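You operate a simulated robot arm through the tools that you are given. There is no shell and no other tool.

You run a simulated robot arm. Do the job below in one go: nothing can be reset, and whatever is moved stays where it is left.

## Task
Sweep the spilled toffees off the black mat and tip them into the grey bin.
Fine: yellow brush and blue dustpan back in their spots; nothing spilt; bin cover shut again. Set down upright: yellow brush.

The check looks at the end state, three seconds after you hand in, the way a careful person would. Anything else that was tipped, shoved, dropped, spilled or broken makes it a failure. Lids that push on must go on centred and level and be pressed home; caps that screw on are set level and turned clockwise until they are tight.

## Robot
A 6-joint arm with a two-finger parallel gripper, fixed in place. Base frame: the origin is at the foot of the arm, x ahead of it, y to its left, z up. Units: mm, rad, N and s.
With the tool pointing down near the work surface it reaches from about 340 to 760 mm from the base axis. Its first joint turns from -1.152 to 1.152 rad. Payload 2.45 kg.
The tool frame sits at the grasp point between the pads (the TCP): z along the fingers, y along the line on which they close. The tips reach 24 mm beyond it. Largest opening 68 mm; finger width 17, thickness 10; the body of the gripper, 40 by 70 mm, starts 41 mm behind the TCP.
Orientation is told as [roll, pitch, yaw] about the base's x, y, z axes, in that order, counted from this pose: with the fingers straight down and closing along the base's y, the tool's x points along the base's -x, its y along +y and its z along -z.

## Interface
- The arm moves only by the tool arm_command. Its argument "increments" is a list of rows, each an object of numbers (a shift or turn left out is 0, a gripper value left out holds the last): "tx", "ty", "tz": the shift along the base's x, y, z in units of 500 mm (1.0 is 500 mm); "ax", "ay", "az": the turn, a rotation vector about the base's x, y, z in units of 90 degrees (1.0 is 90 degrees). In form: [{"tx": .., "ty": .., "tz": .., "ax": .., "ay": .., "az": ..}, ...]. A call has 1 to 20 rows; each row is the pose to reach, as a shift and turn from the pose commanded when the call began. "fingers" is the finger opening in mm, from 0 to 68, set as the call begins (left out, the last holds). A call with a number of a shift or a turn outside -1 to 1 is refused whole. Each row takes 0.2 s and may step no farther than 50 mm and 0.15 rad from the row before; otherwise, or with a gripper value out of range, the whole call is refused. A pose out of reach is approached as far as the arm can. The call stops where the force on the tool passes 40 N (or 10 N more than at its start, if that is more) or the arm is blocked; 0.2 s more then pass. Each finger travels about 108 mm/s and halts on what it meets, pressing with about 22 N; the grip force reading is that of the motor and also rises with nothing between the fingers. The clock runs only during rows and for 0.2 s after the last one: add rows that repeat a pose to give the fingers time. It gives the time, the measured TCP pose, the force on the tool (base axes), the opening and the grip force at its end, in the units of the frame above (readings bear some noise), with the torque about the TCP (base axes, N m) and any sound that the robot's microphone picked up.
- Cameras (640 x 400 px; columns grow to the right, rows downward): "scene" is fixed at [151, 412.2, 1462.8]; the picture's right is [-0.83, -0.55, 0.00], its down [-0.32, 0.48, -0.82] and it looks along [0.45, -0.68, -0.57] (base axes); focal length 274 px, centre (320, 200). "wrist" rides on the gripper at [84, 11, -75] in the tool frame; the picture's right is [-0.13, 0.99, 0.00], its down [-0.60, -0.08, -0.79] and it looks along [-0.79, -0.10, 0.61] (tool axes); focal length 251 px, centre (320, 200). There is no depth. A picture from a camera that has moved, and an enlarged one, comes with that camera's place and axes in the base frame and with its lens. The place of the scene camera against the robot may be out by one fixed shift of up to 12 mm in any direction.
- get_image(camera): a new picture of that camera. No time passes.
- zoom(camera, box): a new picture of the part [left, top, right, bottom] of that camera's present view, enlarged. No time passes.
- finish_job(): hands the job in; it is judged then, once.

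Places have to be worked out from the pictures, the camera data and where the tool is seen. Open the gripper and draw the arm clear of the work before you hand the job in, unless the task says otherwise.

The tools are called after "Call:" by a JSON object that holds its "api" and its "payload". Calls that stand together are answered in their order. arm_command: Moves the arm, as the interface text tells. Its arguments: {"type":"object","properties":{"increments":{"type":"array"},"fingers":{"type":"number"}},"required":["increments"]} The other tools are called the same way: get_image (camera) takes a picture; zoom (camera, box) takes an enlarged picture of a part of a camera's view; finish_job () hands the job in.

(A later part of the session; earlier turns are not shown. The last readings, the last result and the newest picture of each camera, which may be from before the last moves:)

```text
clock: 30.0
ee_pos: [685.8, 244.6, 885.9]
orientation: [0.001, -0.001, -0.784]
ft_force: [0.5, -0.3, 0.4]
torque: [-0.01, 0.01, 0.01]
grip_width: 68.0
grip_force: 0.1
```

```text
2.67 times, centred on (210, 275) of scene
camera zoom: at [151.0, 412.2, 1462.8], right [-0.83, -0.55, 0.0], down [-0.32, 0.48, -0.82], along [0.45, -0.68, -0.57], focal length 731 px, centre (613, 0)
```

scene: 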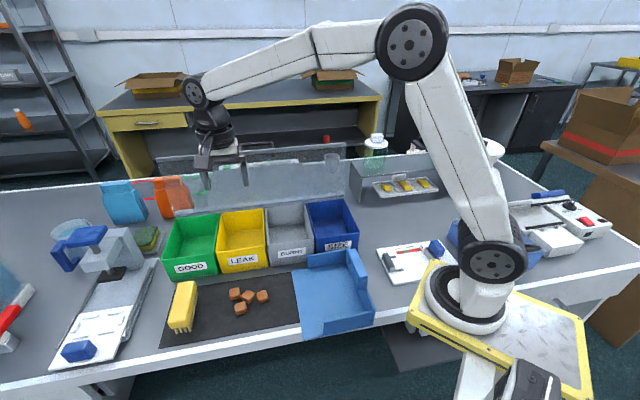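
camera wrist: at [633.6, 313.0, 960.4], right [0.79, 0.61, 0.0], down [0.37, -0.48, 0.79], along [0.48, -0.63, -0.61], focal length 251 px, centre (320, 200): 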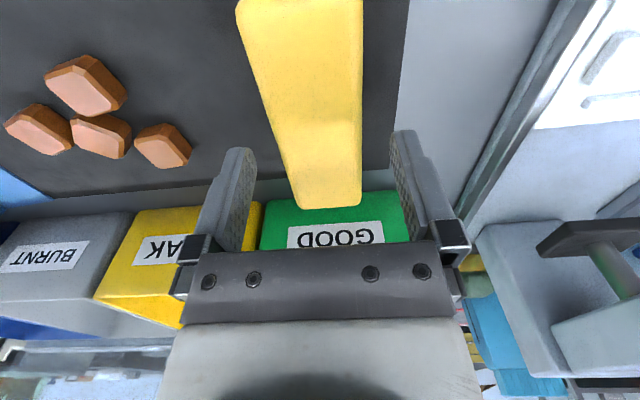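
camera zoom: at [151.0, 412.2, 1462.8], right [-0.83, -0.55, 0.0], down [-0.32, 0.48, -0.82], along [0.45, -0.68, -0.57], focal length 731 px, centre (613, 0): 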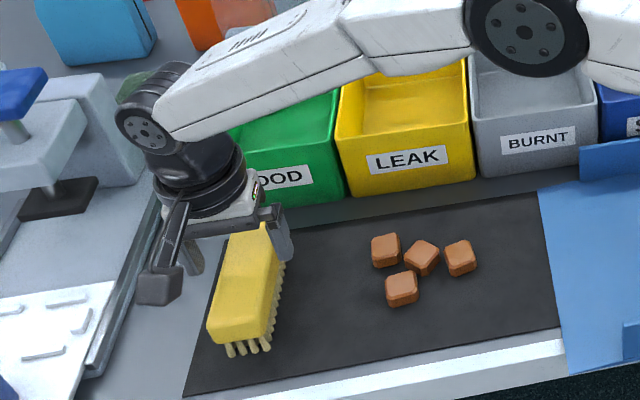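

Now it's centred within a millimetre; brush top ≈ z 848. I lower so the finger tips are about 22 mm below its top, and close.

Call:
{"api": "arm_command", "payload": {"increments": [{"tz": -0.03}, {"tz": -0.06}, {"tz": -0.071}]}}

Call:
{"api": "arm_command", "payload": {"increments": [{"tz": 0}, {"tz": 0}, {"tz": 0}], "fingers": 0}}

Call:
{"api": "get_image", "payload": {"camera": "wrist"}}

Call:
{"api": "zoom", "payload": {"camera": "scene", "box": [130, 200, 290, 350]}}

```text
clock: 30.8
ee_pos: [684.7, 246.3, 849.7]
orientation: [0.0, -0.001, -0.785]
ft_force: [-0.3, 0.0, -0.1]
torque: [-0.03, 0.0, 0.03]
grip_width: 68.0
grip_force: 0.2
```

```text
clock: 31.6
ee_pos: [684.8, 247.0, 850.1]
orientation: [0.002, 0.0, -0.786]
ft_force: [1.1, -0.1, 0.6]
torque: [-0.01, 0.0, 0.02]
grip_width: 44.5
grip_force: 22.0
```

```text
taken
camera wrist: at [632.7, 313.3, 924.7], right [0.79, 0.61, 0.0], down [0.37, -0.48, 0.79], along [0.48, -0.63, -0.61], focal length 251 px, centre (320, 200)
```

wrist: 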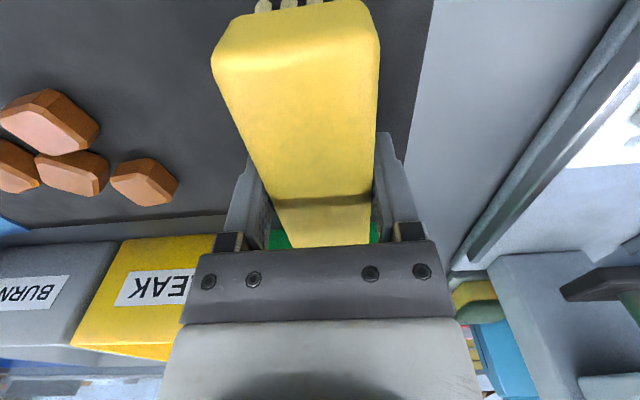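

```text
2.67 times, centred on (210, 275) of scene
camera zoom: at [151.0, 412.2, 1462.8], right [-0.83, -0.55, 0.0], down [-0.32, 0.48, -0.82], along [0.45, -0.68, -0.57], focal length 731 px, centre (613, 0)
```

zoom: 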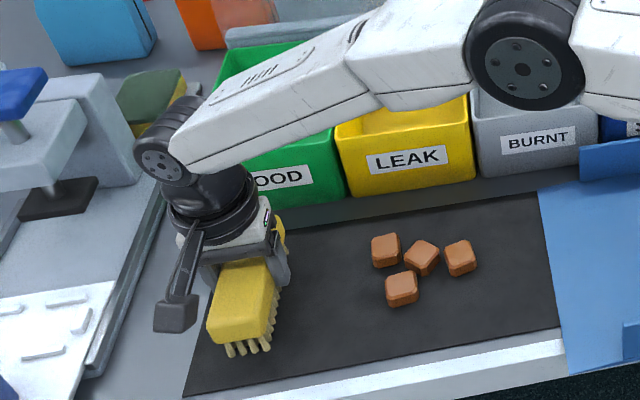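

The brush is held (44.5 mm); its home TCP is (684.8, 247.0, 850.1). The toffees lie at b≈275–353, inside the brush's span 252–368, so a straight sweep toward the pan works. I raise it 4 mm and sweep slowly, first half.

Call:
{"api": "arm_command", "payload": {"increments": [{"tz": 0.008}, {"tx": -0.014, "ty": -0.014, "tz": 0.008}, {"tx": -0.028, "ty": -0.028, "tz": 0.008}, {"tx": -0.042, "ty": -0.042, "tz": 0.008}, {"tx": -0.056, "ty": -0.056, "tz": 0.008}, {"tx": -0.07, "ty": -0.07, "tz": 0.008}, {"tx": -0.084, "ty": -0.084, "tz": 0.008}, {"tx": -0.098, "ty": -0.098, "tz": 0.008}, {"tx": -0.112, "ty": -0.112, "tz": 0.008}, {"tx": -0.126, "ty": -0.126, "tz": 0.008}, {"tx": -0.14, "ty": -0.14, "tz": 0.008}, {"tx": -0.154, "ty": -0.154, "tz": 0.008}]}}

Call:
{"api": "get_image", "payload": {"camera": "wrist"}}

Call:
{"api": "zoom", "payload": {"camera": "scene", "box": [150, 210, 390, 350]}}

```text
clock: 34.2
ee_pos: [609.5, 168.9, 853.6]
orientation: [0.0, 0.001, -0.785]
ft_force: [-0.3, -0.1, -0.1]
torque: [-0.02, 0.0, 0.0]
grip_width: 44.8
grip_force: 22.2
```

```text
taken
camera wrist: at [556.3, 236.4, 928.6], right [0.79, 0.61, 0.0], down [0.37, -0.48, 0.79], along [0.48, -0.63, -0.61], focal length 251 px, centre (320, 200)
```

wrist: 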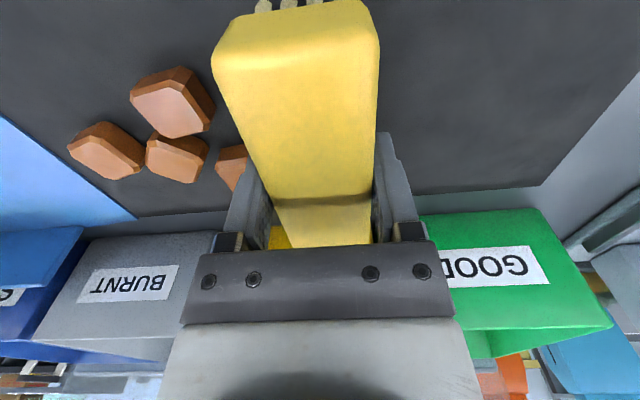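

```text
2.67 times, centred on (270, 280) of scene
camera zoom: at [151.0, 412.2, 1462.8], right [-0.83, -0.55, 0.0], down [-0.32, 0.48, -0.82], along [0.45, -0.68, -0.57], focal length 731 px, centre (453, -13)
```

zoom: 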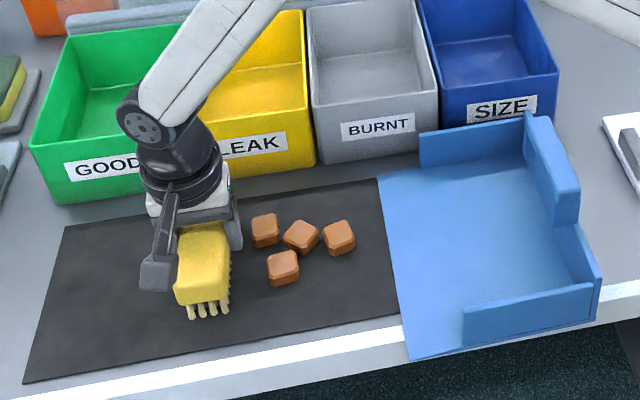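

Moving free (no drag); the brush is just short of the first toffee. I continue the sweep another ~120 mm.

Call:
{"api": "arm_command", "payload": {"increments": [{"tx": -0.014, "ty": -0.014}, {"tx": -0.028, "ty": -0.028}, {"tx": -0.042, "ty": -0.042}, {"tx": -0.056, "ty": -0.056}, {"tx": -0.07, "ty": -0.07}, {"tx": -0.084, "ty": -0.084}, {"tx": -0.098, "ty": -0.098}, {"tx": -0.112, "ty": -0.112}, {"tx": -0.126, "ty": -0.126}, {"tx": -0.14, "ty": -0.14}, {"tx": -0.154, "ty": -0.154}, {"tx": -0.168, "ty": -0.168}]}}

Call:
{"api": "get_image", "payload": {"camera": "wrist"}}

Call:
{"api": "zoom", "payload": {"camera": "scene", "box": [150, 210, 390, 350]}}

```text
clock: 36.8
ee_pos: [524.2, 86.4, 854.5]
orientation: [0.001, -0.002, -0.784]
ft_force: [-0.4, -0.3, -0.2]
torque: [0.02, -0.06, 0.02]
grip_width: 44.8
grip_force: 21.5
```

```text
taken
camera wrist: at [472.0, 153.1, 928.6], right [0.79, 0.61, 0.0], down [0.37, -0.48, 0.79], along [0.48, -0.63, -0.61], focal length 251 px, centre (320, 200)
```

wrist: 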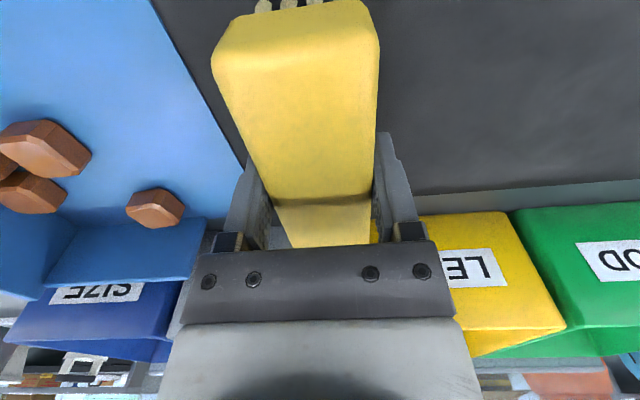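

```text
2.67 times, centred on (270, 280) of scene
camera zoom: at [151.0, 412.2, 1462.8], right [-0.83, -0.55, 0.0], down [-0.32, 0.48, -0.82], along [0.45, -0.68, -0.57], focal length 731 px, centre (453, -13)
```

zoom: 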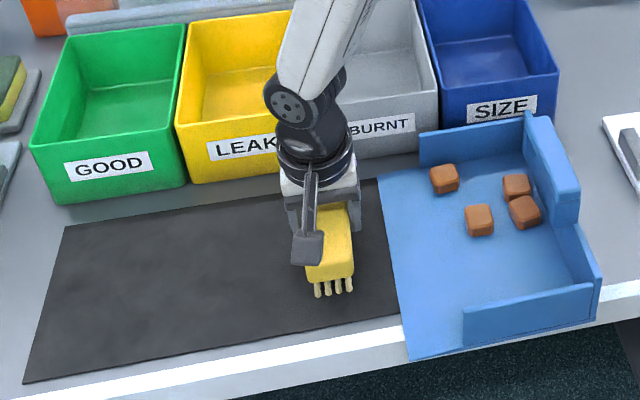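

All four toffees slid ahead into the pan, and the mat is clear. I carry the brush straight back to its home position and set it down as it stood.

Call:
{"api": "arm_command", "payload": {"increments": [{"tx": 0.02, "ty": 0.02}, {"tx": 0.06, "ty": 0.06}, {"tx": 0.1, "ty": 0.1}, {"tx": 0.14, "ty": 0.14}, {"tx": 0.18, "ty": 0.18}, {"tx": 0.22, "ty": 0.22}, {"tx": 0.26, "ty": 0.26}, {"tx": 0.3, "ty": 0.3}, {"tx": 0.322, "ty": 0.322}, {"tx": 0.322, "ty": 0.322, "tz": -0.004}, {"tx": 0.322, "ty": 0.322, "tz": -0.008}, {"tx": 0.322, "ty": 0.322, "tz": -0.008}]}}

Call:
{"api": "zoom", "payload": {"camera": "scene", "box": [130, 200, 390, 350]}}

Call:
{"api": "get_image", "payload": {"camera": "wrist"}}

```text
clock: 39.4
ee_pos: [685.8, 244.9, 848.9]
orientation: [0.0, 0.001, -0.787]
ft_force: [0.3, -0.7, 0.0]
torque: [-0.05, -0.03, -0.04]
grip_width: 44.8
grip_force: 22.0
```

```text
2.46 times, centred on (260, 275) of scene
camera zoom: at [150.9, 412.2, 1462.8], right [-0.83, -0.55, 0.0], down [-0.32, 0.48, -0.82], along [0.45, -0.68, -0.57], focal length 675 px, centre (468, 15)
```

zoom: 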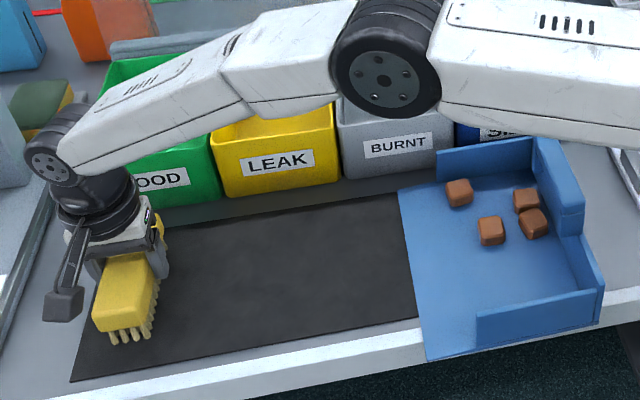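

```text
taken
camera wrist: at [633.6, 313.1, 924.9], right [0.79, 0.61, 0.0], down [0.37, -0.48, 0.79], along [0.48, -0.63, -0.61], focal length 251 px, centre (320, 200)
```

wrist: 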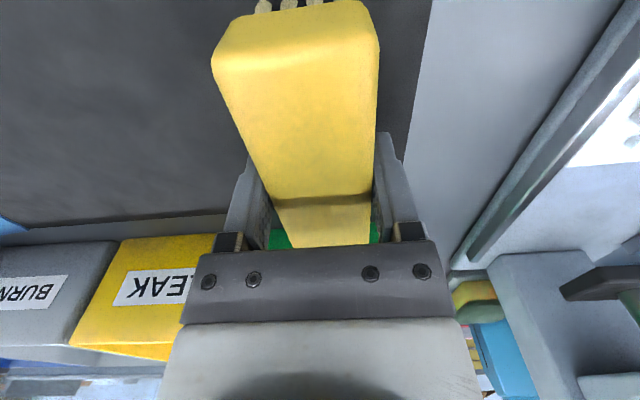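

The wrist view matches the one at pick-up. I release the brush and rise straight up.

Call:
{"api": "arm_command", "payload": {"increments": [{"tz": 0}, {"tz": 0}, {"tz": 0}], "fingers": 68}}

Call:
{"api": "arm_command", "payload": {"increments": [{"tz": 0.04}, {"tz": 0.1}, {"tz": 0.18}, {"tz": 0.26}]}}

Call:
{"api": "get_image", "payload": {"camera": "wrist"}}

Call:
{"api": "get_image", "payload": {"camera": "scene"}}

```text
clock: 40.2
ee_pos: [685.4, 244.9, 848.3]
orientation: [0.0, 0.0, -0.785]
ft_force: [-0.4, 0.6, 0.3]
torque: [0.0, -0.03, -0.01]
grip_width: 68.0
grip_force: 0.1
```

```text
clock: 41.2
ee_pos: [684.3, 244.6, 982.0]
orientation: [-0.001, 0.003, -0.783]
ft_force: [0.6, -0.4, 0.0]
torque: [0.0, 0.0, 0.03]
grip_width: 67.8
grip_force: 0.2
```

```text
taken
camera wrist: at [631.2, 312.2, 1056.5], right [0.79, 0.61, 0.0], down [0.37, -0.48, 0.79], along [0.48, -0.63, -0.61], focal length 251 px, centre (320, 200)
```

wrist: 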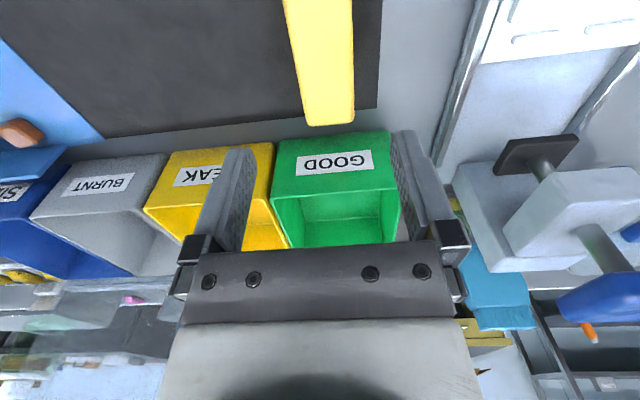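

```text
taken
```

scene: 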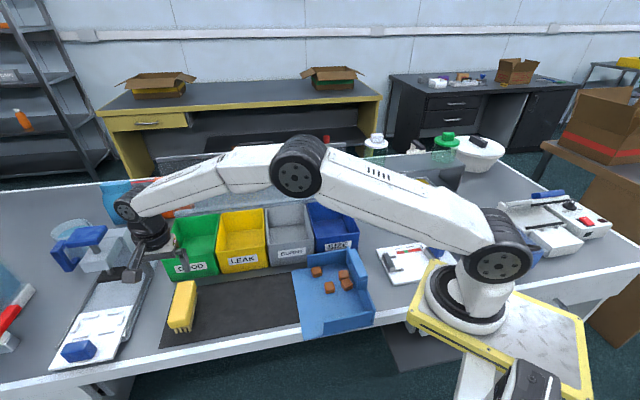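

Brush is back in place, standing. Now I fly to above the dustpan handle (estimated (349, −55), top ≈ z 918) to look at it.

Call:
{"api": "arm_command", "payload": {"increments": [{"tx": -0.058, "ty": -0.052, "tz": 0.03}, {"tx": -0.116, "ty": -0.104, "tz": 0.06}, {"tx": -0.174, "ty": -0.156, "tz": 0.09}, {"tx": -0.232, "ty": -0.208, "tz": 0.12}, {"tx": -0.29, "ty": -0.26, "tz": 0.15}, {"tx": -0.348, "ty": -0.312, "tz": 0.16}, {"tx": -0.406, "ty": -0.364, "tz": 0.16}, {"tx": -0.464, "ty": -0.416, "tz": 0.16}, {"tx": -0.522, "ty": -0.468, "tz": 0.16}, {"tx": -0.58, "ty": -0.52, "tz": 0.16}, {"tx": -0.638, "ty": -0.57, "tz": 0.16}]}}

Call:
{"api": "get_image", "payload": {"camera": "wrist"}}

Call:
{"api": "get_image", "payload": {"camera": "scene"}}

```text
clock: 43.6
ee_pos: [365.3, -37.9, 1061.5]
orientation: [0.0, 0.0, -0.782]
ft_force: [0.3, 0.1, 0.1]
torque: [-0.01, -0.02, -0.01]
grip_width: 68.0
grip_force: 0.0
```

```text
taken
camera wrist: at [313.8, 29.7, 1136.6], right [0.79, 0.61, 0.0], down [0.37, -0.48, 0.79], along [0.48, -0.63, -0.61], focal length 251 px, centre (320, 200)
```

wrist: 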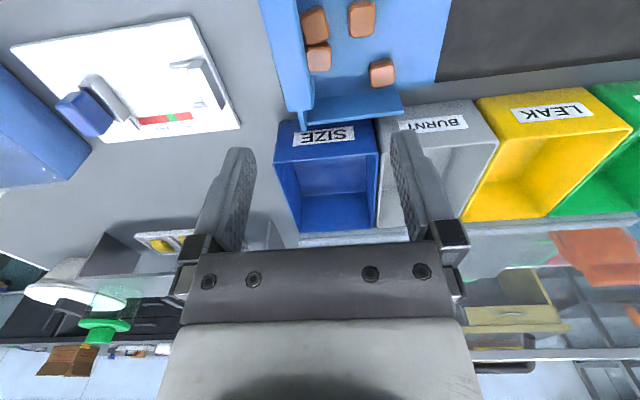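

```text
taken
```

scene: 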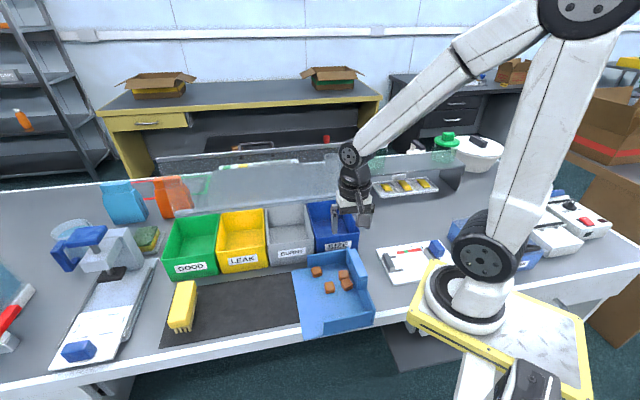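

The handle is out of view above the picture's top edge; I tilt the tool by 0.5 rad so the camera looks straight down on it.

Call:
{"api": "arm_command", "payload": {"increments": [{"ax": 0.06, "ay": 0.06}, {"ax": 0.12, "ay": 0.12}, {"ax": 0.18, "ay": 0.18}, {"ax": 0.24, "ay": 0.24}]}}

Call:
{"api": "get_image", "payload": {"camera": "wrist"}}

Call:
{"api": "zoom", "payload": {"camera": "wrist", "box": [200, 20, 440, 200]}}

```text
clock: 44.6
ee_pos: [367.6, -39.6, 1061.1]
orientation: [0.003, 0.536, -0.783]
ft_force: [0.5, -0.6, -0.4]
torque: [-0.01, 0.0, 0.0]
grip_width: 68.0
grip_force: 0.0
```

```text
taken
camera wrist: at [349.9, -7.1, 1167.5], right [0.78, 0.62, -0.07], down [0.6, -0.71, 0.37], along [0.19, -0.33, -0.93], focal length 251 px, centre (320, 200)
```

wrist: 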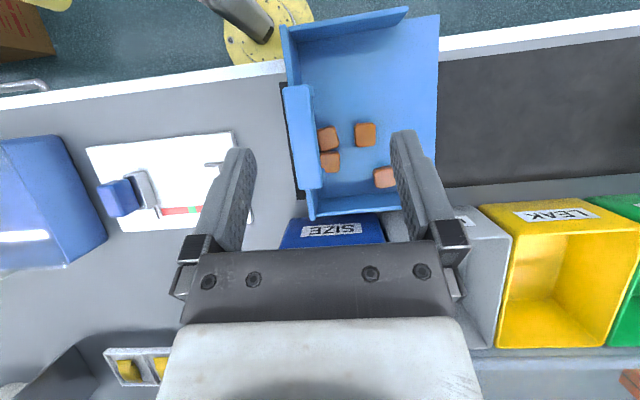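

```text
2.22 times, centred on (320, 110) of wrist
camera zoom: at [349.9, -7.1, 1167.5], right [0.78, 0.62, -0.07], down [0.6, -0.71, 0.37], along [0.19, -0.33, -0.93], focal length 559 px, centre (320, 400)
```

zoom: 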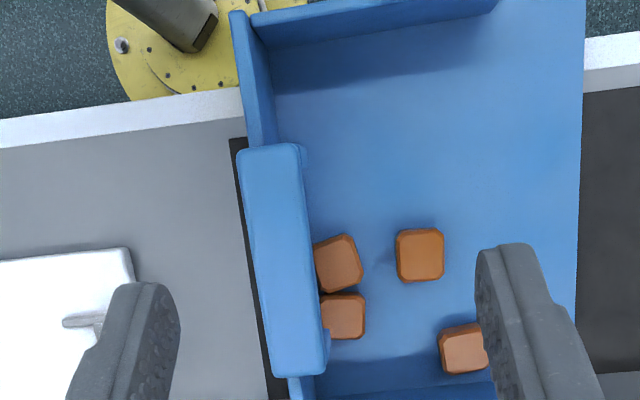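

The handle bar is ≈25 × 96 mm, centred near a=−207, b=287 → (349, −57), with its top somewhere around z 905. I straighten the tool and come down to a pre-grasp height above it.

Call:
{"api": "arm_command", "payload": {"increments": [{"tx": -0.01, "ty": -0.009, "tz": -0.05, "ax": -0.06, "ay": -0.06}, {"tx": -0.02, "ty": -0.018, "tz": -0.1, "ax": -0.12, "ay": -0.12}, {"tx": -0.03, "ty": -0.027, "tz": -0.15, "ax": -0.18, "ay": -0.18}, {"tx": -0.037, "ty": -0.035, "tz": -0.19, "ax": -0.24, "ay": -0.24}]}}

Call:
{"api": "get_image", "payload": {"camera": "wrist"}}

Call:
{"api": "zoom", "payload": {"camera": "scene", "box": [280, 170, 440, 340]}}

```text
clock: 45.6
ee_pos: [349.0, -54.7, 966.5]
orientation: [0.0, 0.001, -0.782]
ft_force: [0.5, -0.1, 0.5]
torque: [0.01, 0.0, 0.01]
grip_width: 68.0
grip_force: 0.0
```

```text
taken
camera wrist: at [295.7, 12.0, 1040.6], right [0.79, 0.61, 0.0], down [0.37, -0.48, 0.79], along [0.48, -0.63, -0.61], focal length 251 px, centre (320, 200)
```

wrist: 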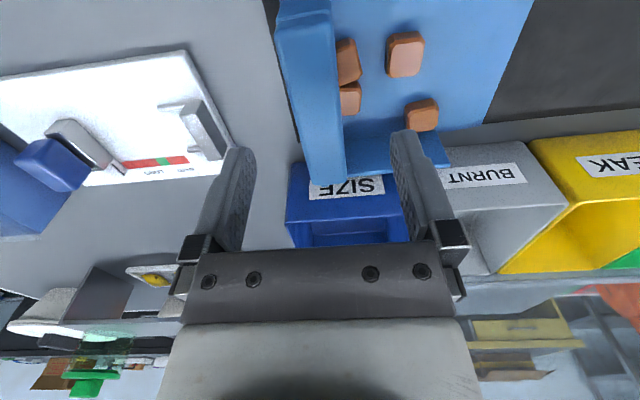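

```text
2.35 times, centred on (360, 255) of scene
camera zoom: at [151.0, 412.2, 1462.8], right [-0.83, -0.55, 0.0], down [-0.32, 0.48, -0.82], along [0.45, -0.68, -0.57], focal length 645 px, centre (226, 71)
```

zoom: 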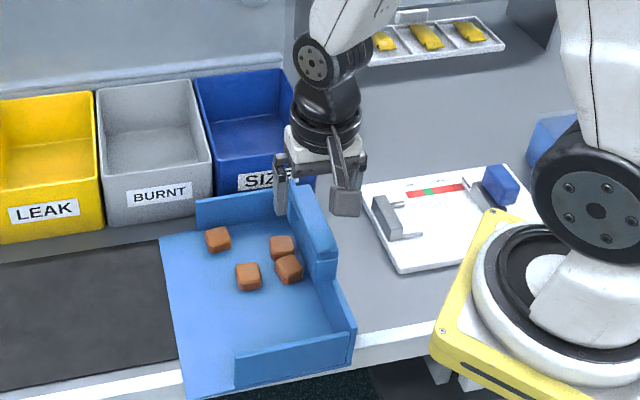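

The bar is 1 mm off-centre and its top ≈ z 912. I descend to TCP z 900, with the tips staying above the pan's rear wall, and check.

Call:
{"api": "arm_command", "payload": {"increments": [{"tx": -0.0017, "ty": -0.0017, "tz": -0.05}, {"tx": -0.0017, "ty": -0.0017, "tz": -0.1}, {"tx": -0.0017, "ty": -0.0017, "tz": -0.133}]}}

Call:
{"api": "get_image", "payload": {"camera": "wrist"}}

Call:
{"api": "zoom", "payload": {"camera": "scene", "box": [300, 200, 400, 340]}}

```text
clock: 46.4
ee_pos: [347.8, -57.0, 898.6]
orientation: [0.0, 0.001, -0.786]
ft_force: [0.4, 0.7, 0.4]
torque: [-0.04, 0.0, 0.0]
grip_width: 68.2
grip_force: 0.0
```

```text
taken
camera wrist: at [294.8, 10.8, 972.7], right [0.79, 0.61, 0.0], down [0.37, -0.48, 0.79], along [0.48, -0.63, -0.61], focal length 251 px, centre (320, 200)
```

wrist: 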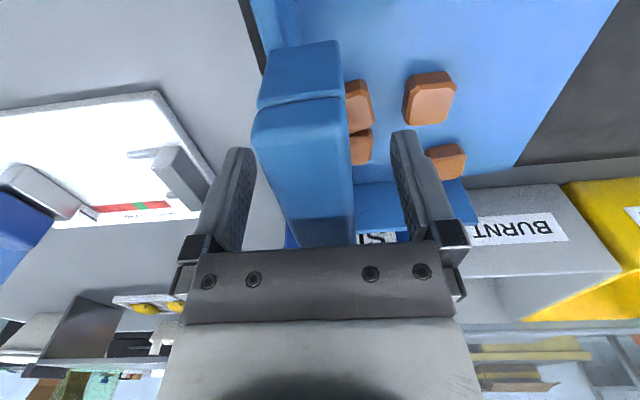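

```text
2.86 times, centred on (350, 270) of scene
camera zoom: at [151.0, 412.2, 1462.8], right [-0.83, -0.55, 0.0], down [-0.32, 0.48, -0.82], along [0.45, -0.68, -0.57], focal length 783 px, centre (234, 0)
```

zoom: 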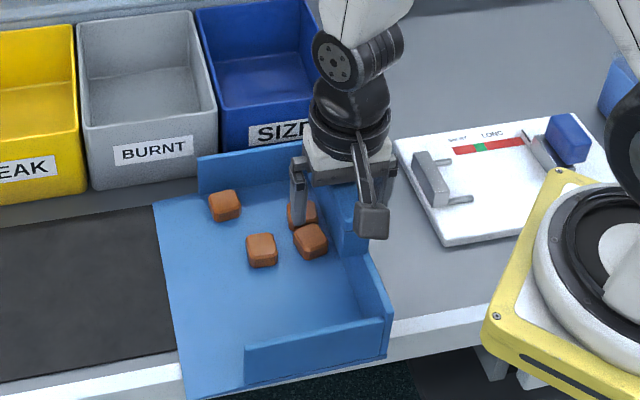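

The bar (top ≈ z 914) lies between the fingers with equal clearance. I close on it; the pads overlap its whole height.

Call:
{"api": "arm_command", "payload": {"increments": [{"tz": 0}, {"tz": 0}, {"tz": 0}], "fingers": 0}}

Call:
{"api": "get_image", "payload": {"camera": "wrist"}}

Call:
{"api": "zoom", "payload": {"camera": "scene", "box": [280, 200, 400, 340]}}

```text
clock: 47.2
ee_pos: [346.9, -56.5, 897.8]
orientation: [-0.001, 0.0, -0.786]
ft_force: [-0.5, 0.3, 0.6]
torque: [-0.03, -0.01, 0.0]
grip_width: 25.9
grip_force: 22.4
```

```text
taken
camera wrist: at [294.7, 10.8, 972.9], right [0.79, 0.61, 0.0], down [0.37, -0.48, 0.79], along [0.48, -0.63, -0.61], focal length 251 px, centre (320, 200)
```

wrist: 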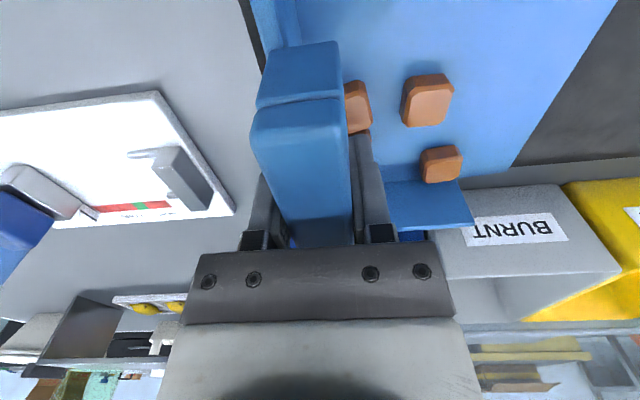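

```text
2.86 times, centred on (340, 270) of scene
camera zoom: at [151.0, 412.2, 1462.8], right [-0.83, -0.55, 0.0], down [-0.32, 0.48, -0.82], along [0.45, -0.68, -0.57], focal length 783 px, centre (263, 0)
```

zoom: 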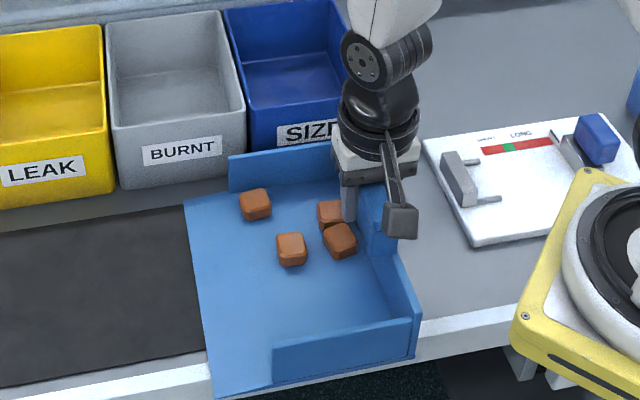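

Held at 25.9 mm, pan unmoved (home TCP (346.9, −56.5, 897.8)). I lift it slightly while tipping the open lip up a little, so the toffees stay toward the rear wall.

Call:
{"api": "arm_command", "payload": {"increments": [{"tz": 0.008, "ax": 0.008, "ay": -0.008}, {"tz": 0.016, "ax": 0.02, "ay": -0.02}, {"tz": 0.024, "ax": 0.032, "ay": -0.032}, {"tz": 0.034, "ax": 0.045, "ay": -0.045}, {"tz": 0.044, "ax": 0.055, "ay": -0.055}]}}

Call:
{"api": "get_image", "payload": {"camera": "wrist"}}

Call:
{"api": "zoom", "payload": {"camera": "scene", "box": [280, 200, 400, 340]}}

```text
clock: 48.4
ee_pos: [349.5, -58.4, 919.7]
orientation: [0.123, 0.003, -0.785]
ft_force: [-0.2, -0.5, -1.1]
torque: [-0.08, 0.11, 0.02]
grip_width: 25.9
grip_force: 21.6
```

```text
taken
camera wrist: at [290.9, 3.0, 995.3], right [0.79, 0.6, 0.12], down [0.3, -0.55, 0.78], along [0.54, -0.57, -0.62], focal length 251 px, centre (320, 200)
```

wrist: 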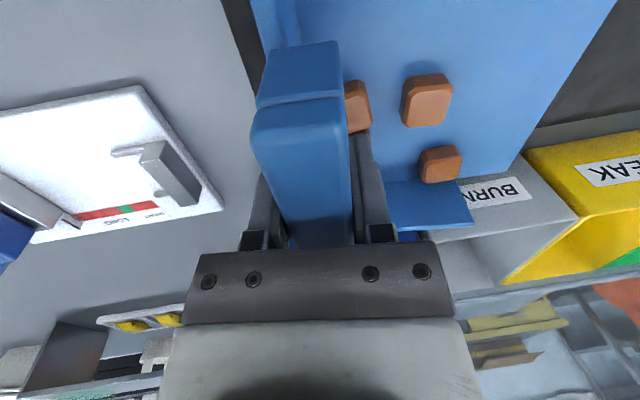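

```text
2.86 times, centred on (340, 270) of scene
camera zoom: at [151.0, 412.2, 1462.8], right [-0.83, -0.55, 0.0], down [-0.32, 0.48, -0.82], along [0.45, -0.68, -0.57], focal length 783 px, centre (263, 0)
```

zoom: 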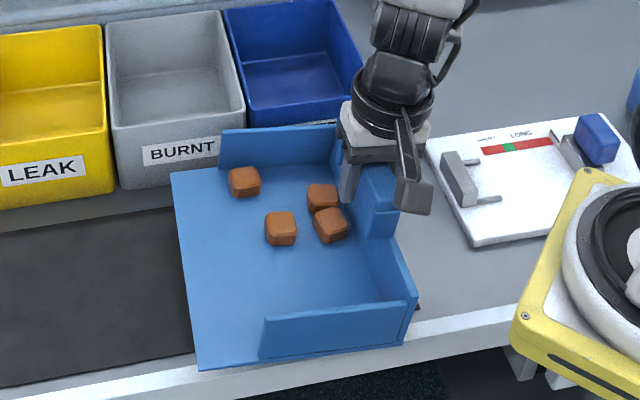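

The pan is firmly held, no slip, toffees lie still. I raise it well clear of the bin rims before moving sideways.

Call:
{"api": "arm_command", "payload": {"increments": [{"tz": 0.05}, {"tz": 0.1}, {"tz": 0.15}, {"tz": 0.2}, {"tz": 0.25}, {"tz": 0.28}]}}

Call:
{"api": "get_image", "payload": {"camera": "wrist"}}

Call:
{"api": "get_image", "payload": {"camera": "scene"}}

```text
clock: 49.8
ee_pos: [348.4, -57.9, 1061.5]
orientation: [0.123, 0.003, -0.785]
ft_force: [-0.3, 0.4, -1.9]
torque: [-0.05, 0.08, 0.01]
grip_width: 25.8
grip_force: 22.1
out of reach, approached as far as the arm can: row 1, 2, 3, 4
```

```text
taken
camera wrist: at [288.5, 2.9, 1137.0], right [0.79, 0.6, 0.12], down [0.31, -0.55, 0.78], along [0.54, -0.57, -0.62], focal length 251 px, centre (320, 200)
```

wrist: 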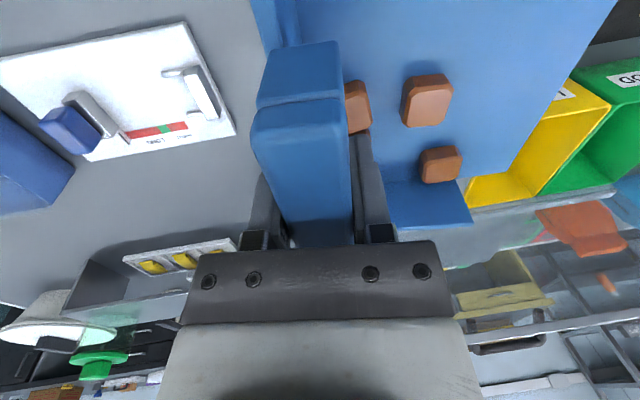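

```text
taken
```

scene: 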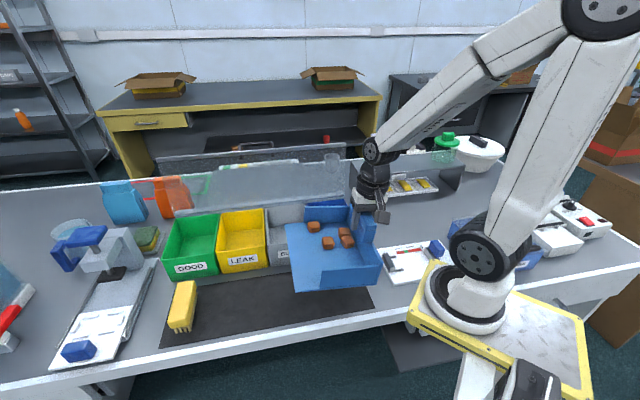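

Pan is up at z 1061 with toffees still resting. I now move it over the grey bin, keeping the lip slightly raised.

Call:
{"api": "arm_command", "payload": {"increments": [{"tx": 0.01, "ty": -0.014}, {"tx": 0.03, "ty": -0.04}, {"tx": 0.055, "ty": -0.073}, {"tx": 0.08, "ty": -0.106}, {"tx": 0.105, "ty": -0.139}, {"tx": 0.13, "ty": -0.172}, {"tx": 0.155, "ty": -0.205}, {"tx": 0.18, "ty": -0.238}, {"tx": 0.202, "ty": -0.267}, {"tx": 0.214, "ty": -0.282}, {"tx": 0.214, "ty": -0.282}]}}

Call:
{"api": "get_image", "payload": {"camera": "wrist"}}

Call:
{"api": "zoom", "payload": {"camera": "scene", "box": [180, 130, 420, 290]}}

```text
clock: 52.2
ee_pos: [455.0, -198.8, 1060.8]
orientation: [0.122, 0.002, -0.784]
ft_force: [-0.6, 0.7, -2.5]
torque: [-0.1, 0.12, -0.01]
grip_width: 25.6
grip_force: 22.4
```

```text
taken
camera wrist: at [396.1, -137.8, 1136.4], right [0.79, 0.61, 0.12], down [0.3, -0.55, 0.78], along [0.54, -0.57, -0.62], focal length 251 px, centre (320, 200)
```

wrist: 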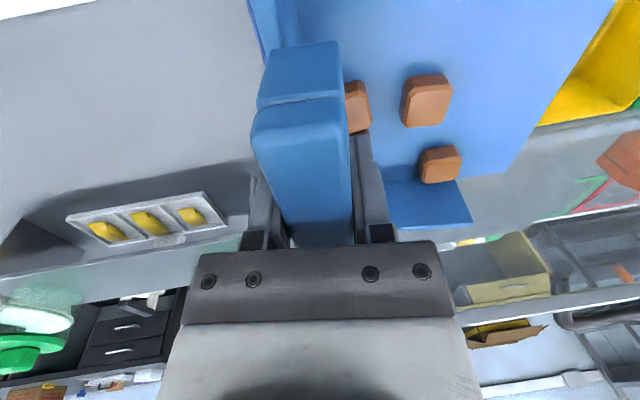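

```text
2.50 times, centred on (300, 210) of scene
camera zoom: at [151.0, 412.2, 1462.8], right [-0.83, -0.55, 0.0], down [-0.32, 0.48, -0.82], along [0.45, -0.68, -0.57], focal length 685 px, centre (370, 175)
```

zoom: 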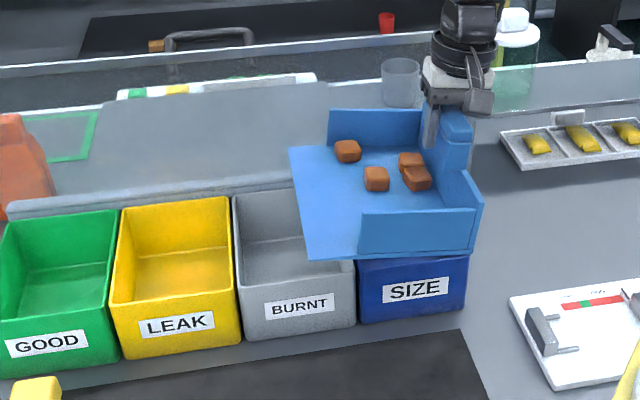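

The lip is over the grey bin and the toffees line up with its middle (b≈483–550 of 424–603). I start tilting the lip down slowly, moving so the lip stays just above the bin.

Call:
{"api": "arm_command", "payload": {"increments": [{"tx": 0.0006, "ty": 0.0006, "tz": -0.0316, "ax": -0.0275, "ay": 0.0275}, {"tx": 0.0011, "ty": 0.0011, "tz": -0.0636, "ax": -0.055, "ay": 0.055}, {"tx": 0.0075, "ty": 0.0075, "tz": -0.049, "ax": -0.0746, "ay": 0.0746}, {"tx": 0.0144, "ty": 0.0144, "tz": -0.036, "ax": -0.0943, "ay": 0.0943}, {"tx": 0.0218, "ty": 0.0218, "tz": -0.0226, "ax": -0.1139, "ay": 0.1139}, {"tx": 0.0294, "ty": 0.0294, "tz": -0.01, "ax": -0.1335, "ay": 0.1335}]}}

Call:
{"api": "get_image", "payload": {"camera": "wrist"}}

Call:
{"api": "zoom", "payload": {"camera": "scene", "box": [180, 130, 420, 290]}}

```text
clock: 53.6
ee_pos: [469.4, -183.7, 1055.6]
orientation: [-0.176, 0.001, -0.785]
ft_force: [0.2, 0.3, -2.7]
torque: [-0.04, 0.07, 0.0]
grip_width: 25.6
grip_force: 22.0
```

```text
taken
camera wrist: at [426.4, -106.9, 1127.3], right [0.78, 0.6, -0.17], down [0.47, -0.38, 0.79], along [0.41, -0.7, -0.58], focal length 251 px, centre (320, 200)
```

wrist: 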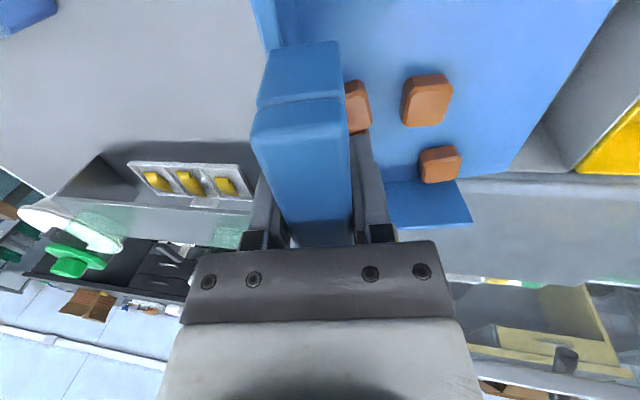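

```text
2.50 times, centred on (300, 210) of scene
camera zoom: at [151.0, 412.2, 1462.8], right [-0.83, -0.55, 0.0], down [-0.32, 0.48, -0.82], along [0.45, -0.68, -0.57], focal length 685 px, centre (370, 175)
```

zoom: 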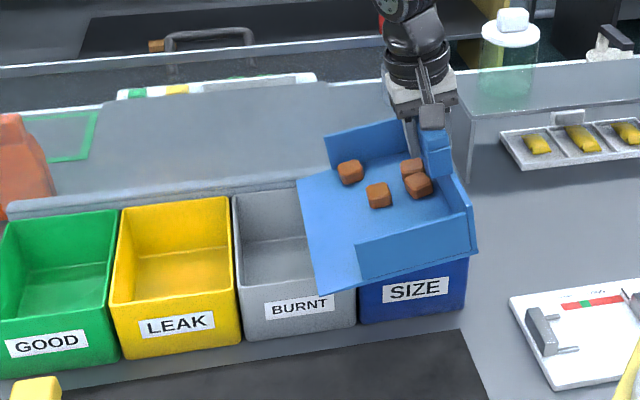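

Toffees are still at 10° down-tilt; the lip sits above the grey bin. I continue tilting to 30°.

Call:
{"api": "arm_command", "payload": {"increments": [{"tx": 0.0082, "ty": 0.0082, "tz": 0.0124, "ax": -0.0196, "ay": 0.0196}, {"tx": 0.0165, "ty": 0.0165, "tz": 0.024, "ax": -0.0393, "ay": 0.0393}, {"tx": 0.0255, "ty": 0.0255, "tz": 0.035, "ax": -0.0589, "ay": 0.0589}, {"tx": 0.0345, "ty": 0.0345, "tz": 0.0456, "ax": -0.0786, "ay": 0.0786}, {"tx": 0.0441, "ty": 0.0441, "tz": 0.0556, "ax": -0.0982, "ay": 0.0982}, {"tx": 0.0537, "ty": 0.0537, "tz": 0.0652, "ax": -0.1178, "ay": 0.1178}, {"tx": 0.0636, "ty": 0.0636, "tz": 0.074, "ax": -0.1375, "ay": 0.1375}, {"tx": 0.0735, "ty": 0.0735, "tz": 0.0824, "ax": -0.1571, "ay": 0.1571}]}}

Call:
{"api": "get_image", "payload": {"camera": "wrist"}}

Call:
{"api": "zoom", "payload": {"camera": "scene", "box": [180, 130, 420, 290]}}

```text
clock: 55.4
ee_pos: [505.3, -147.0, 1095.6]
orientation: [-0.525, 0.002, -0.785]
ft_force: [0.6, -0.1, -1.4]
torque: [0.0, -0.02, 0.01]
grip_width: 26.0
grip_force: 21.8
```

```text
taken
camera wrist: at [478.4, -53.8, 1155.5], right [0.7, 0.52, -0.5], down [0.66, -0.19, 0.73], along [0.28, -0.83, -0.48], focal length 251 px, centre (320, 200)
```

wrist: 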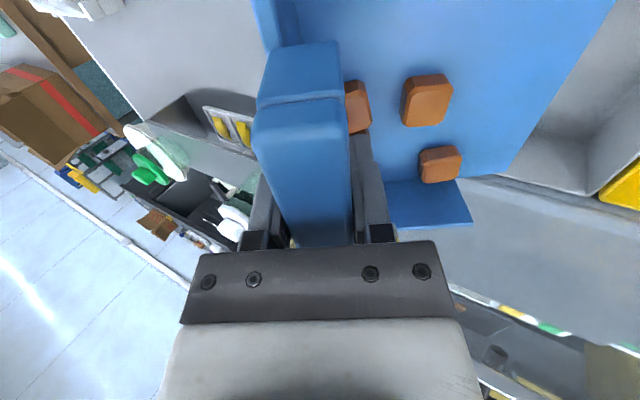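

```text
2.50 times, centred on (300, 210) of scene
camera zoom: at [151.0, 412.2, 1462.8], right [-0.83, -0.55, 0.0], down [-0.32, 0.48, -0.82], along [0.45, -0.68, -0.57], focal length 685 px, centre (370, 175)
```

zoom: 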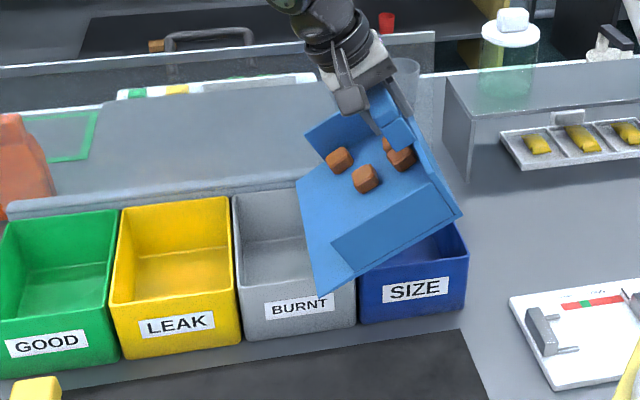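

No sliding yet at 30°. I continue to 45°, still holding the lip over the bin.

Call:
{"api": "arm_command", "payload": {"increments": [{"tx": 0.011, "ty": 0.011, "tz": 0.0076, "ax": -0.0196, "ay": 0.0196}, {"tx": 0.0218, "ty": 0.0218, "tz": 0.0144, "ax": -0.0393, "ay": 0.0393}, {"tx": 0.0328, "ty": 0.0328, "tz": 0.0206, "ax": -0.0589, "ay": 0.0589}, {"tx": 0.0438, "ty": 0.0438, "tz": 0.0262, "ax": -0.0786, "ay": 0.0786}, {"tx": 0.0551, "ty": 0.0551, "tz": 0.0312, "ax": -0.0982, "ay": 0.0982}, {"tx": 0.0666, "ty": 0.0666, "tz": 0.0354, "ax": -0.1178, "ay": 0.1178}]}}

Call:
{"api": "get_image", "payload": {"camera": "wrist"}}

Call:
{"api": "zoom", "payload": {"camera": "scene", "box": [180, 130, 420, 290]}}

```text
clock: 56.8
ee_pos: [540.0, -113.2, 1115.7]
orientation: [-0.786, 0.0, -0.786]
ft_force: [0.4, 0.2, -1.1]
torque: [0.05, -0.05, 0.0]
grip_width: 25.8
grip_force: 22.0
```

```text
taken
camera wrist: at [522.2, -10.0, 1159.3], right [0.59, 0.4, -0.7], down [0.78, -0.07, 0.62], along [0.2, -0.91, -0.36], focal length 251 px, centre (320, 200)
```

wrist: 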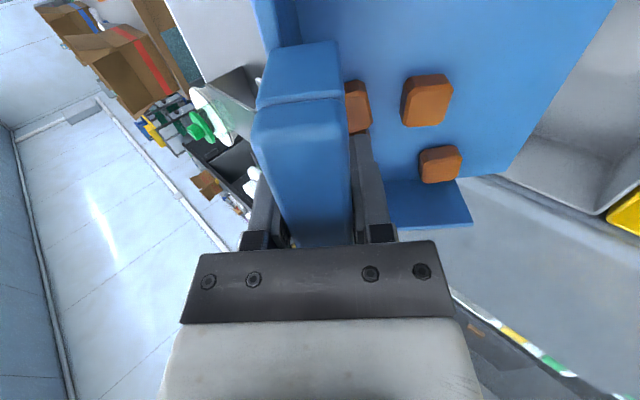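

```text
2.50 times, centred on (300, 210) of scene
camera zoom: at [151.0, 412.2, 1462.8], right [-0.83, -0.55, 0.0], down [-0.32, 0.48, -0.82], along [0.45, -0.68, -0.57], focal length 685 px, centre (370, 175)
```

zoom: 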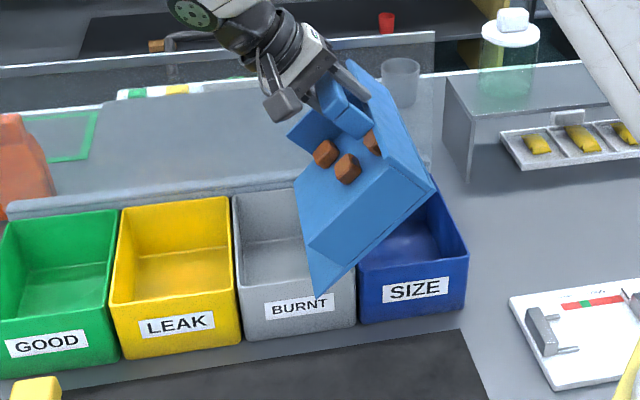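

Still nothing moves at 45°; the toffees grip the pan. I tilt on to 57°, in small steps.

Call:
{"api": "arm_command", "payload": {"increments": [{"tx": 0.0119, "ty": 0.0119, "tz": 0.0034, "ax": -0.0196, "ay": 0.0196}, {"tx": 0.0235, "ty": 0.0235, "tz": 0.0062, "ax": -0.0393, "ay": 0.0393}, {"tx": 0.0352, "ty": 0.0352, "tz": 0.0082, "ax": -0.0589, "ay": 0.0589}, {"tx": 0.0469, "ty": 0.0469, "tz": 0.0094, "ax": -0.0786, "ay": 0.0786}, {"tx": 0.0588, "ty": 0.0588, "tz": 0.0102, "ax": -0.0982, "ay": 0.0982}, {"tx": 0.0588, "ty": 0.0588, "tz": 0.0102, "ax": -0.0982, "ay": 0.0982}]}}

Call:
{"api": "get_image", "payload": {"camera": "wrist"}}

Call:
{"api": "zoom", "payload": {"camera": "scene", "box": [180, 130, 420, 290]}}

```text
clock: 58.2
ee_pos: [568.7, -84.8, 1118.2]
orientation: [-1.002, 0.001, -0.784]
ft_force: [0.7, 0.5, -2.8]
torque: [0.1, -0.03, 0.02]
grip_width: 25.6
grip_force: 21.7
```

```text
taken
camera wrist: at [557.4, 24.2, 1149.6], right [0.47, 0.29, -0.84], down [0.87, 0.02, 0.49], along [0.15, -0.96, -0.24], focal length 251 px, centre (320, 200)
```

wrist: 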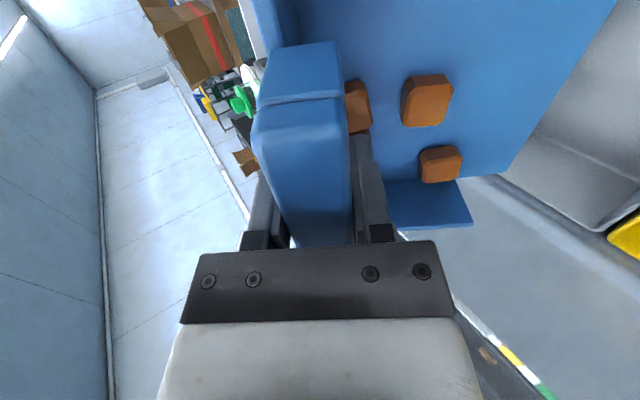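

```text
2.50 times, centred on (300, 210) of scene
camera zoom: at [151.0, 412.2, 1462.8], right [-0.83, -0.55, 0.0], down [-0.32, 0.48, -0.82], along [0.45, -0.68, -0.57], focal length 685 px, centre (370, 175)
```

zoom: 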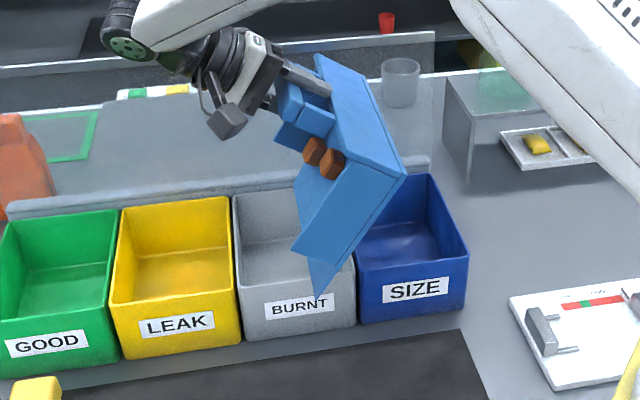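

Even at 57° they stay put. I keep tilting toward 70°, drifting the lip nearer the middle of the bin so steep drops also land inside.

Call:
{"api": "arm_command", "payload": {"increments": [{"tx": 0.0147, "ty": 0.0147, "tz": 0.0, "ax": -0.0196, "ay": 0.0196}, {"tx": 0.0307, "ty": 0.0307, "tz": -0.0012, "ax": -0.0393, "ay": 0.0393}, {"tx": 0.0481, "ty": 0.0481, "tz": -0.0028, "ax": -0.0589, "ay": 0.0589}, {"tx": 0.0655, "ty": 0.0655, "tz": -0.005, "ax": -0.0786, "ay": 0.0786}, {"tx": 0.0829, "ty": 0.0829, "tz": -0.0082, "ax": -0.0982, "ay": 0.0982}, {"tx": 0.0829, "ty": 0.0829, "tz": -0.0082, "ax": -0.0982, "ay": 0.0982}]}}

Call:
{"api": "get_image", "payload": {"camera": "wrist"}}

Call:
{"api": "zoom", "payload": {"camera": "scene", "box": [180, 130, 420, 290]}}

```text
clock: 59.6
ee_pos: [573.5, -62.5, 1094.5]
orientation: [-1.219, 0.0, -0.781]
ft_force: [0.0, -0.2, -1.3]
torque: [0.02, -0.03, 0.01]
grip_width: 25.7
grip_force: 21.9
out of reach, approached as far as the arm can: row 3, 4, 5, 6
```

```text
taken
camera wrist: at [565.6, 50.1, 1109.3], right [0.33, 0.15, -0.93], down [0.93, 0.08, 0.35], along [0.13, -0.98, -0.11], focal length 251 px, centre (320, 200)
```

wrist: 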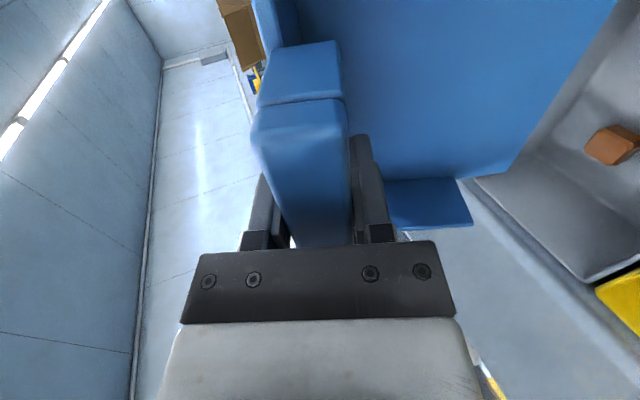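

```text
2.50 times, centred on (300, 210) of scene
camera zoom: at [151.0, 412.2, 1462.8], right [-0.83, -0.55, 0.0], down [-0.32, 0.48, -0.82], along [0.45, -0.68, -0.57], focal length 685 px, centre (370, 175)
```

zoom: 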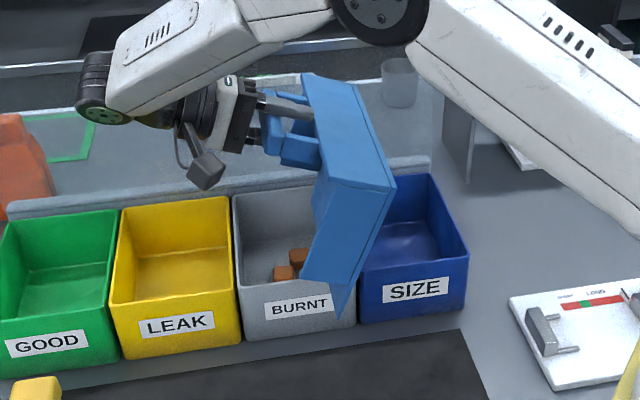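

The toffees dropped into the grey bin and the pan is empty. I bring the pan back to level above the bins along the reverse path, keeping the lip clear of the rims.

Call:
{"api": "arm_command", "payload": {"increments": [{"tx": -0.0522, "ty": -0.0522, "tz": 0.012, "ax": 0.0589, "ay": -0.0589}, {"tx": -0.0948, "ty": -0.0948, "tz": 0.0174, "ax": 0.114, "ay": -0.114}, {"tx": -0.13, "ty": -0.13, "tz": 0.02, "ax": 0.1728, "ay": -0.1728}, {"tx": -0.165, "ty": -0.165, "tz": 0.02, "ax": 0.2278, "ay": -0.2278}, {"tx": -0.2, "ty": -0.2, "tz": 0.02, "ax": 0.2828, "ay": -0.2828}, {"tx": -0.23, "ty": -0.23, "tz": 0.02, "ax": 0.3378, "ay": -0.3378}, {"tx": -0.26, "ty": -0.26, "tz": 0.01, "ax": 0.3928, "ay": -0.3928}, {"tx": -0.28, "ty": -0.28, "tz": -0.01, "ax": 0.4478, "ay": -0.4478}, {"tx": -0.3, "ty": -0.3, "tz": -0.04, "ax": 0.5028, "ay": -0.5028}, {"tx": -0.3112, "ty": -0.3112, "tz": -0.07, "ax": 0.5498, "ay": -0.5498}, {"tx": -0.3112, "ty": -0.3112, "tz": -0.07, "ax": 0.5498, "ay": -0.5498}]}}

Call:
{"api": "get_image", "payload": {"camera": "wrist"}}

Call:
{"api": "zoom", "payload": {"camera": "scene", "box": [180, 130, 420, 290]}}

```text
clock: 62.0
ee_pos: [416.5, -216.5, 1060.4]
orientation: [0.001, -0.001, -0.783]
ft_force: [0.2, 0.4, -1.9]
torque: [-0.05, 0.05, 0.03]
grip_width: 25.9
grip_force: 22.1
```

```text
taken
camera wrist: at [365.8, -148.9, 1135.5], right [0.79, 0.61, 0.0], down [0.37, -0.48, 0.79], along [0.48, -0.63, -0.61], focal length 251 px, centre (320, 200)
```

wrist: 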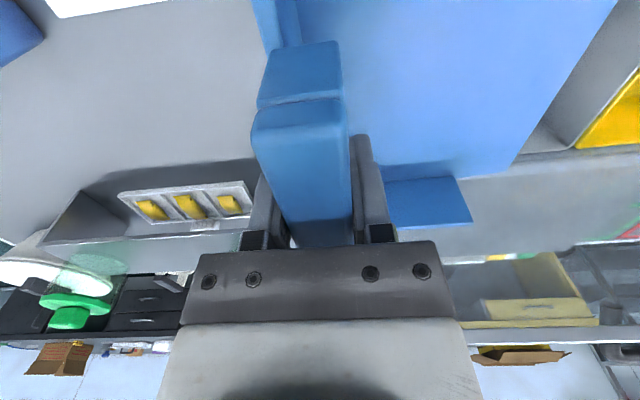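

```text
2.50 times, centred on (300, 210) of scene
camera zoom: at [151.0, 412.2, 1462.8], right [-0.83, -0.55, 0.0], down [-0.32, 0.48, -0.82], along [0.45, -0.68, -0.57], focal length 685 px, centre (370, 175)
```

zoom: 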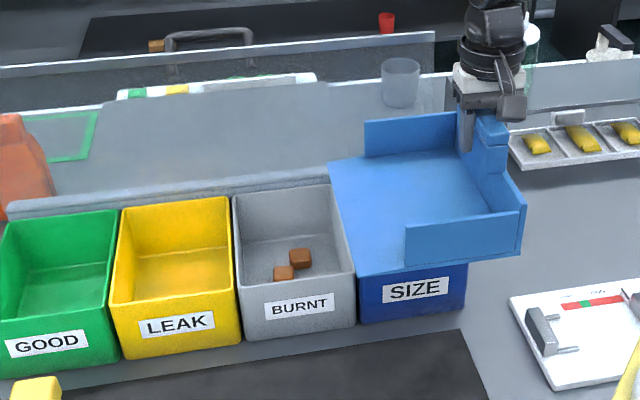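

The pan is level and empty, at (416, −216, 1060). I see two toffees in the grey bin; I check closely for the other two and for anything dropped elsewhere.

Call:
{"api": "zoom", "payload": {"camera": "scene", "box": [255, 195, 335, 275]}}

Call:
{"api": "get_image", "payload": {"camera": "scene"}}

```text
5.00 times, centred on (295, 235) of scene
camera zoom: at [151.0, 412.2, 1462.8], right [-0.83, -0.55, 0.0], down [-0.32, 0.48, -0.82], along [0.45, -0.68, -0.57], focal length 1371 px, centre (445, 25)
```

zoom: 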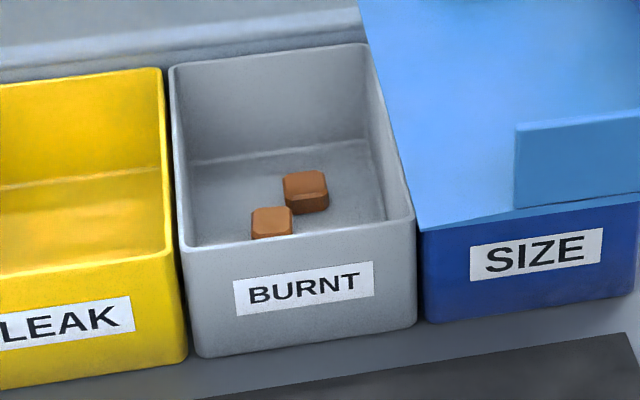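

```text
taken
```

scene: 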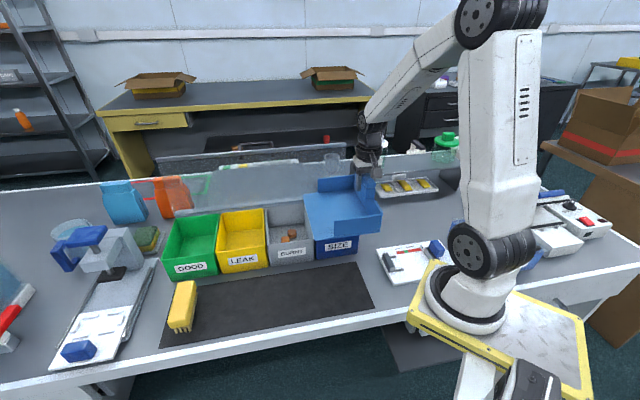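

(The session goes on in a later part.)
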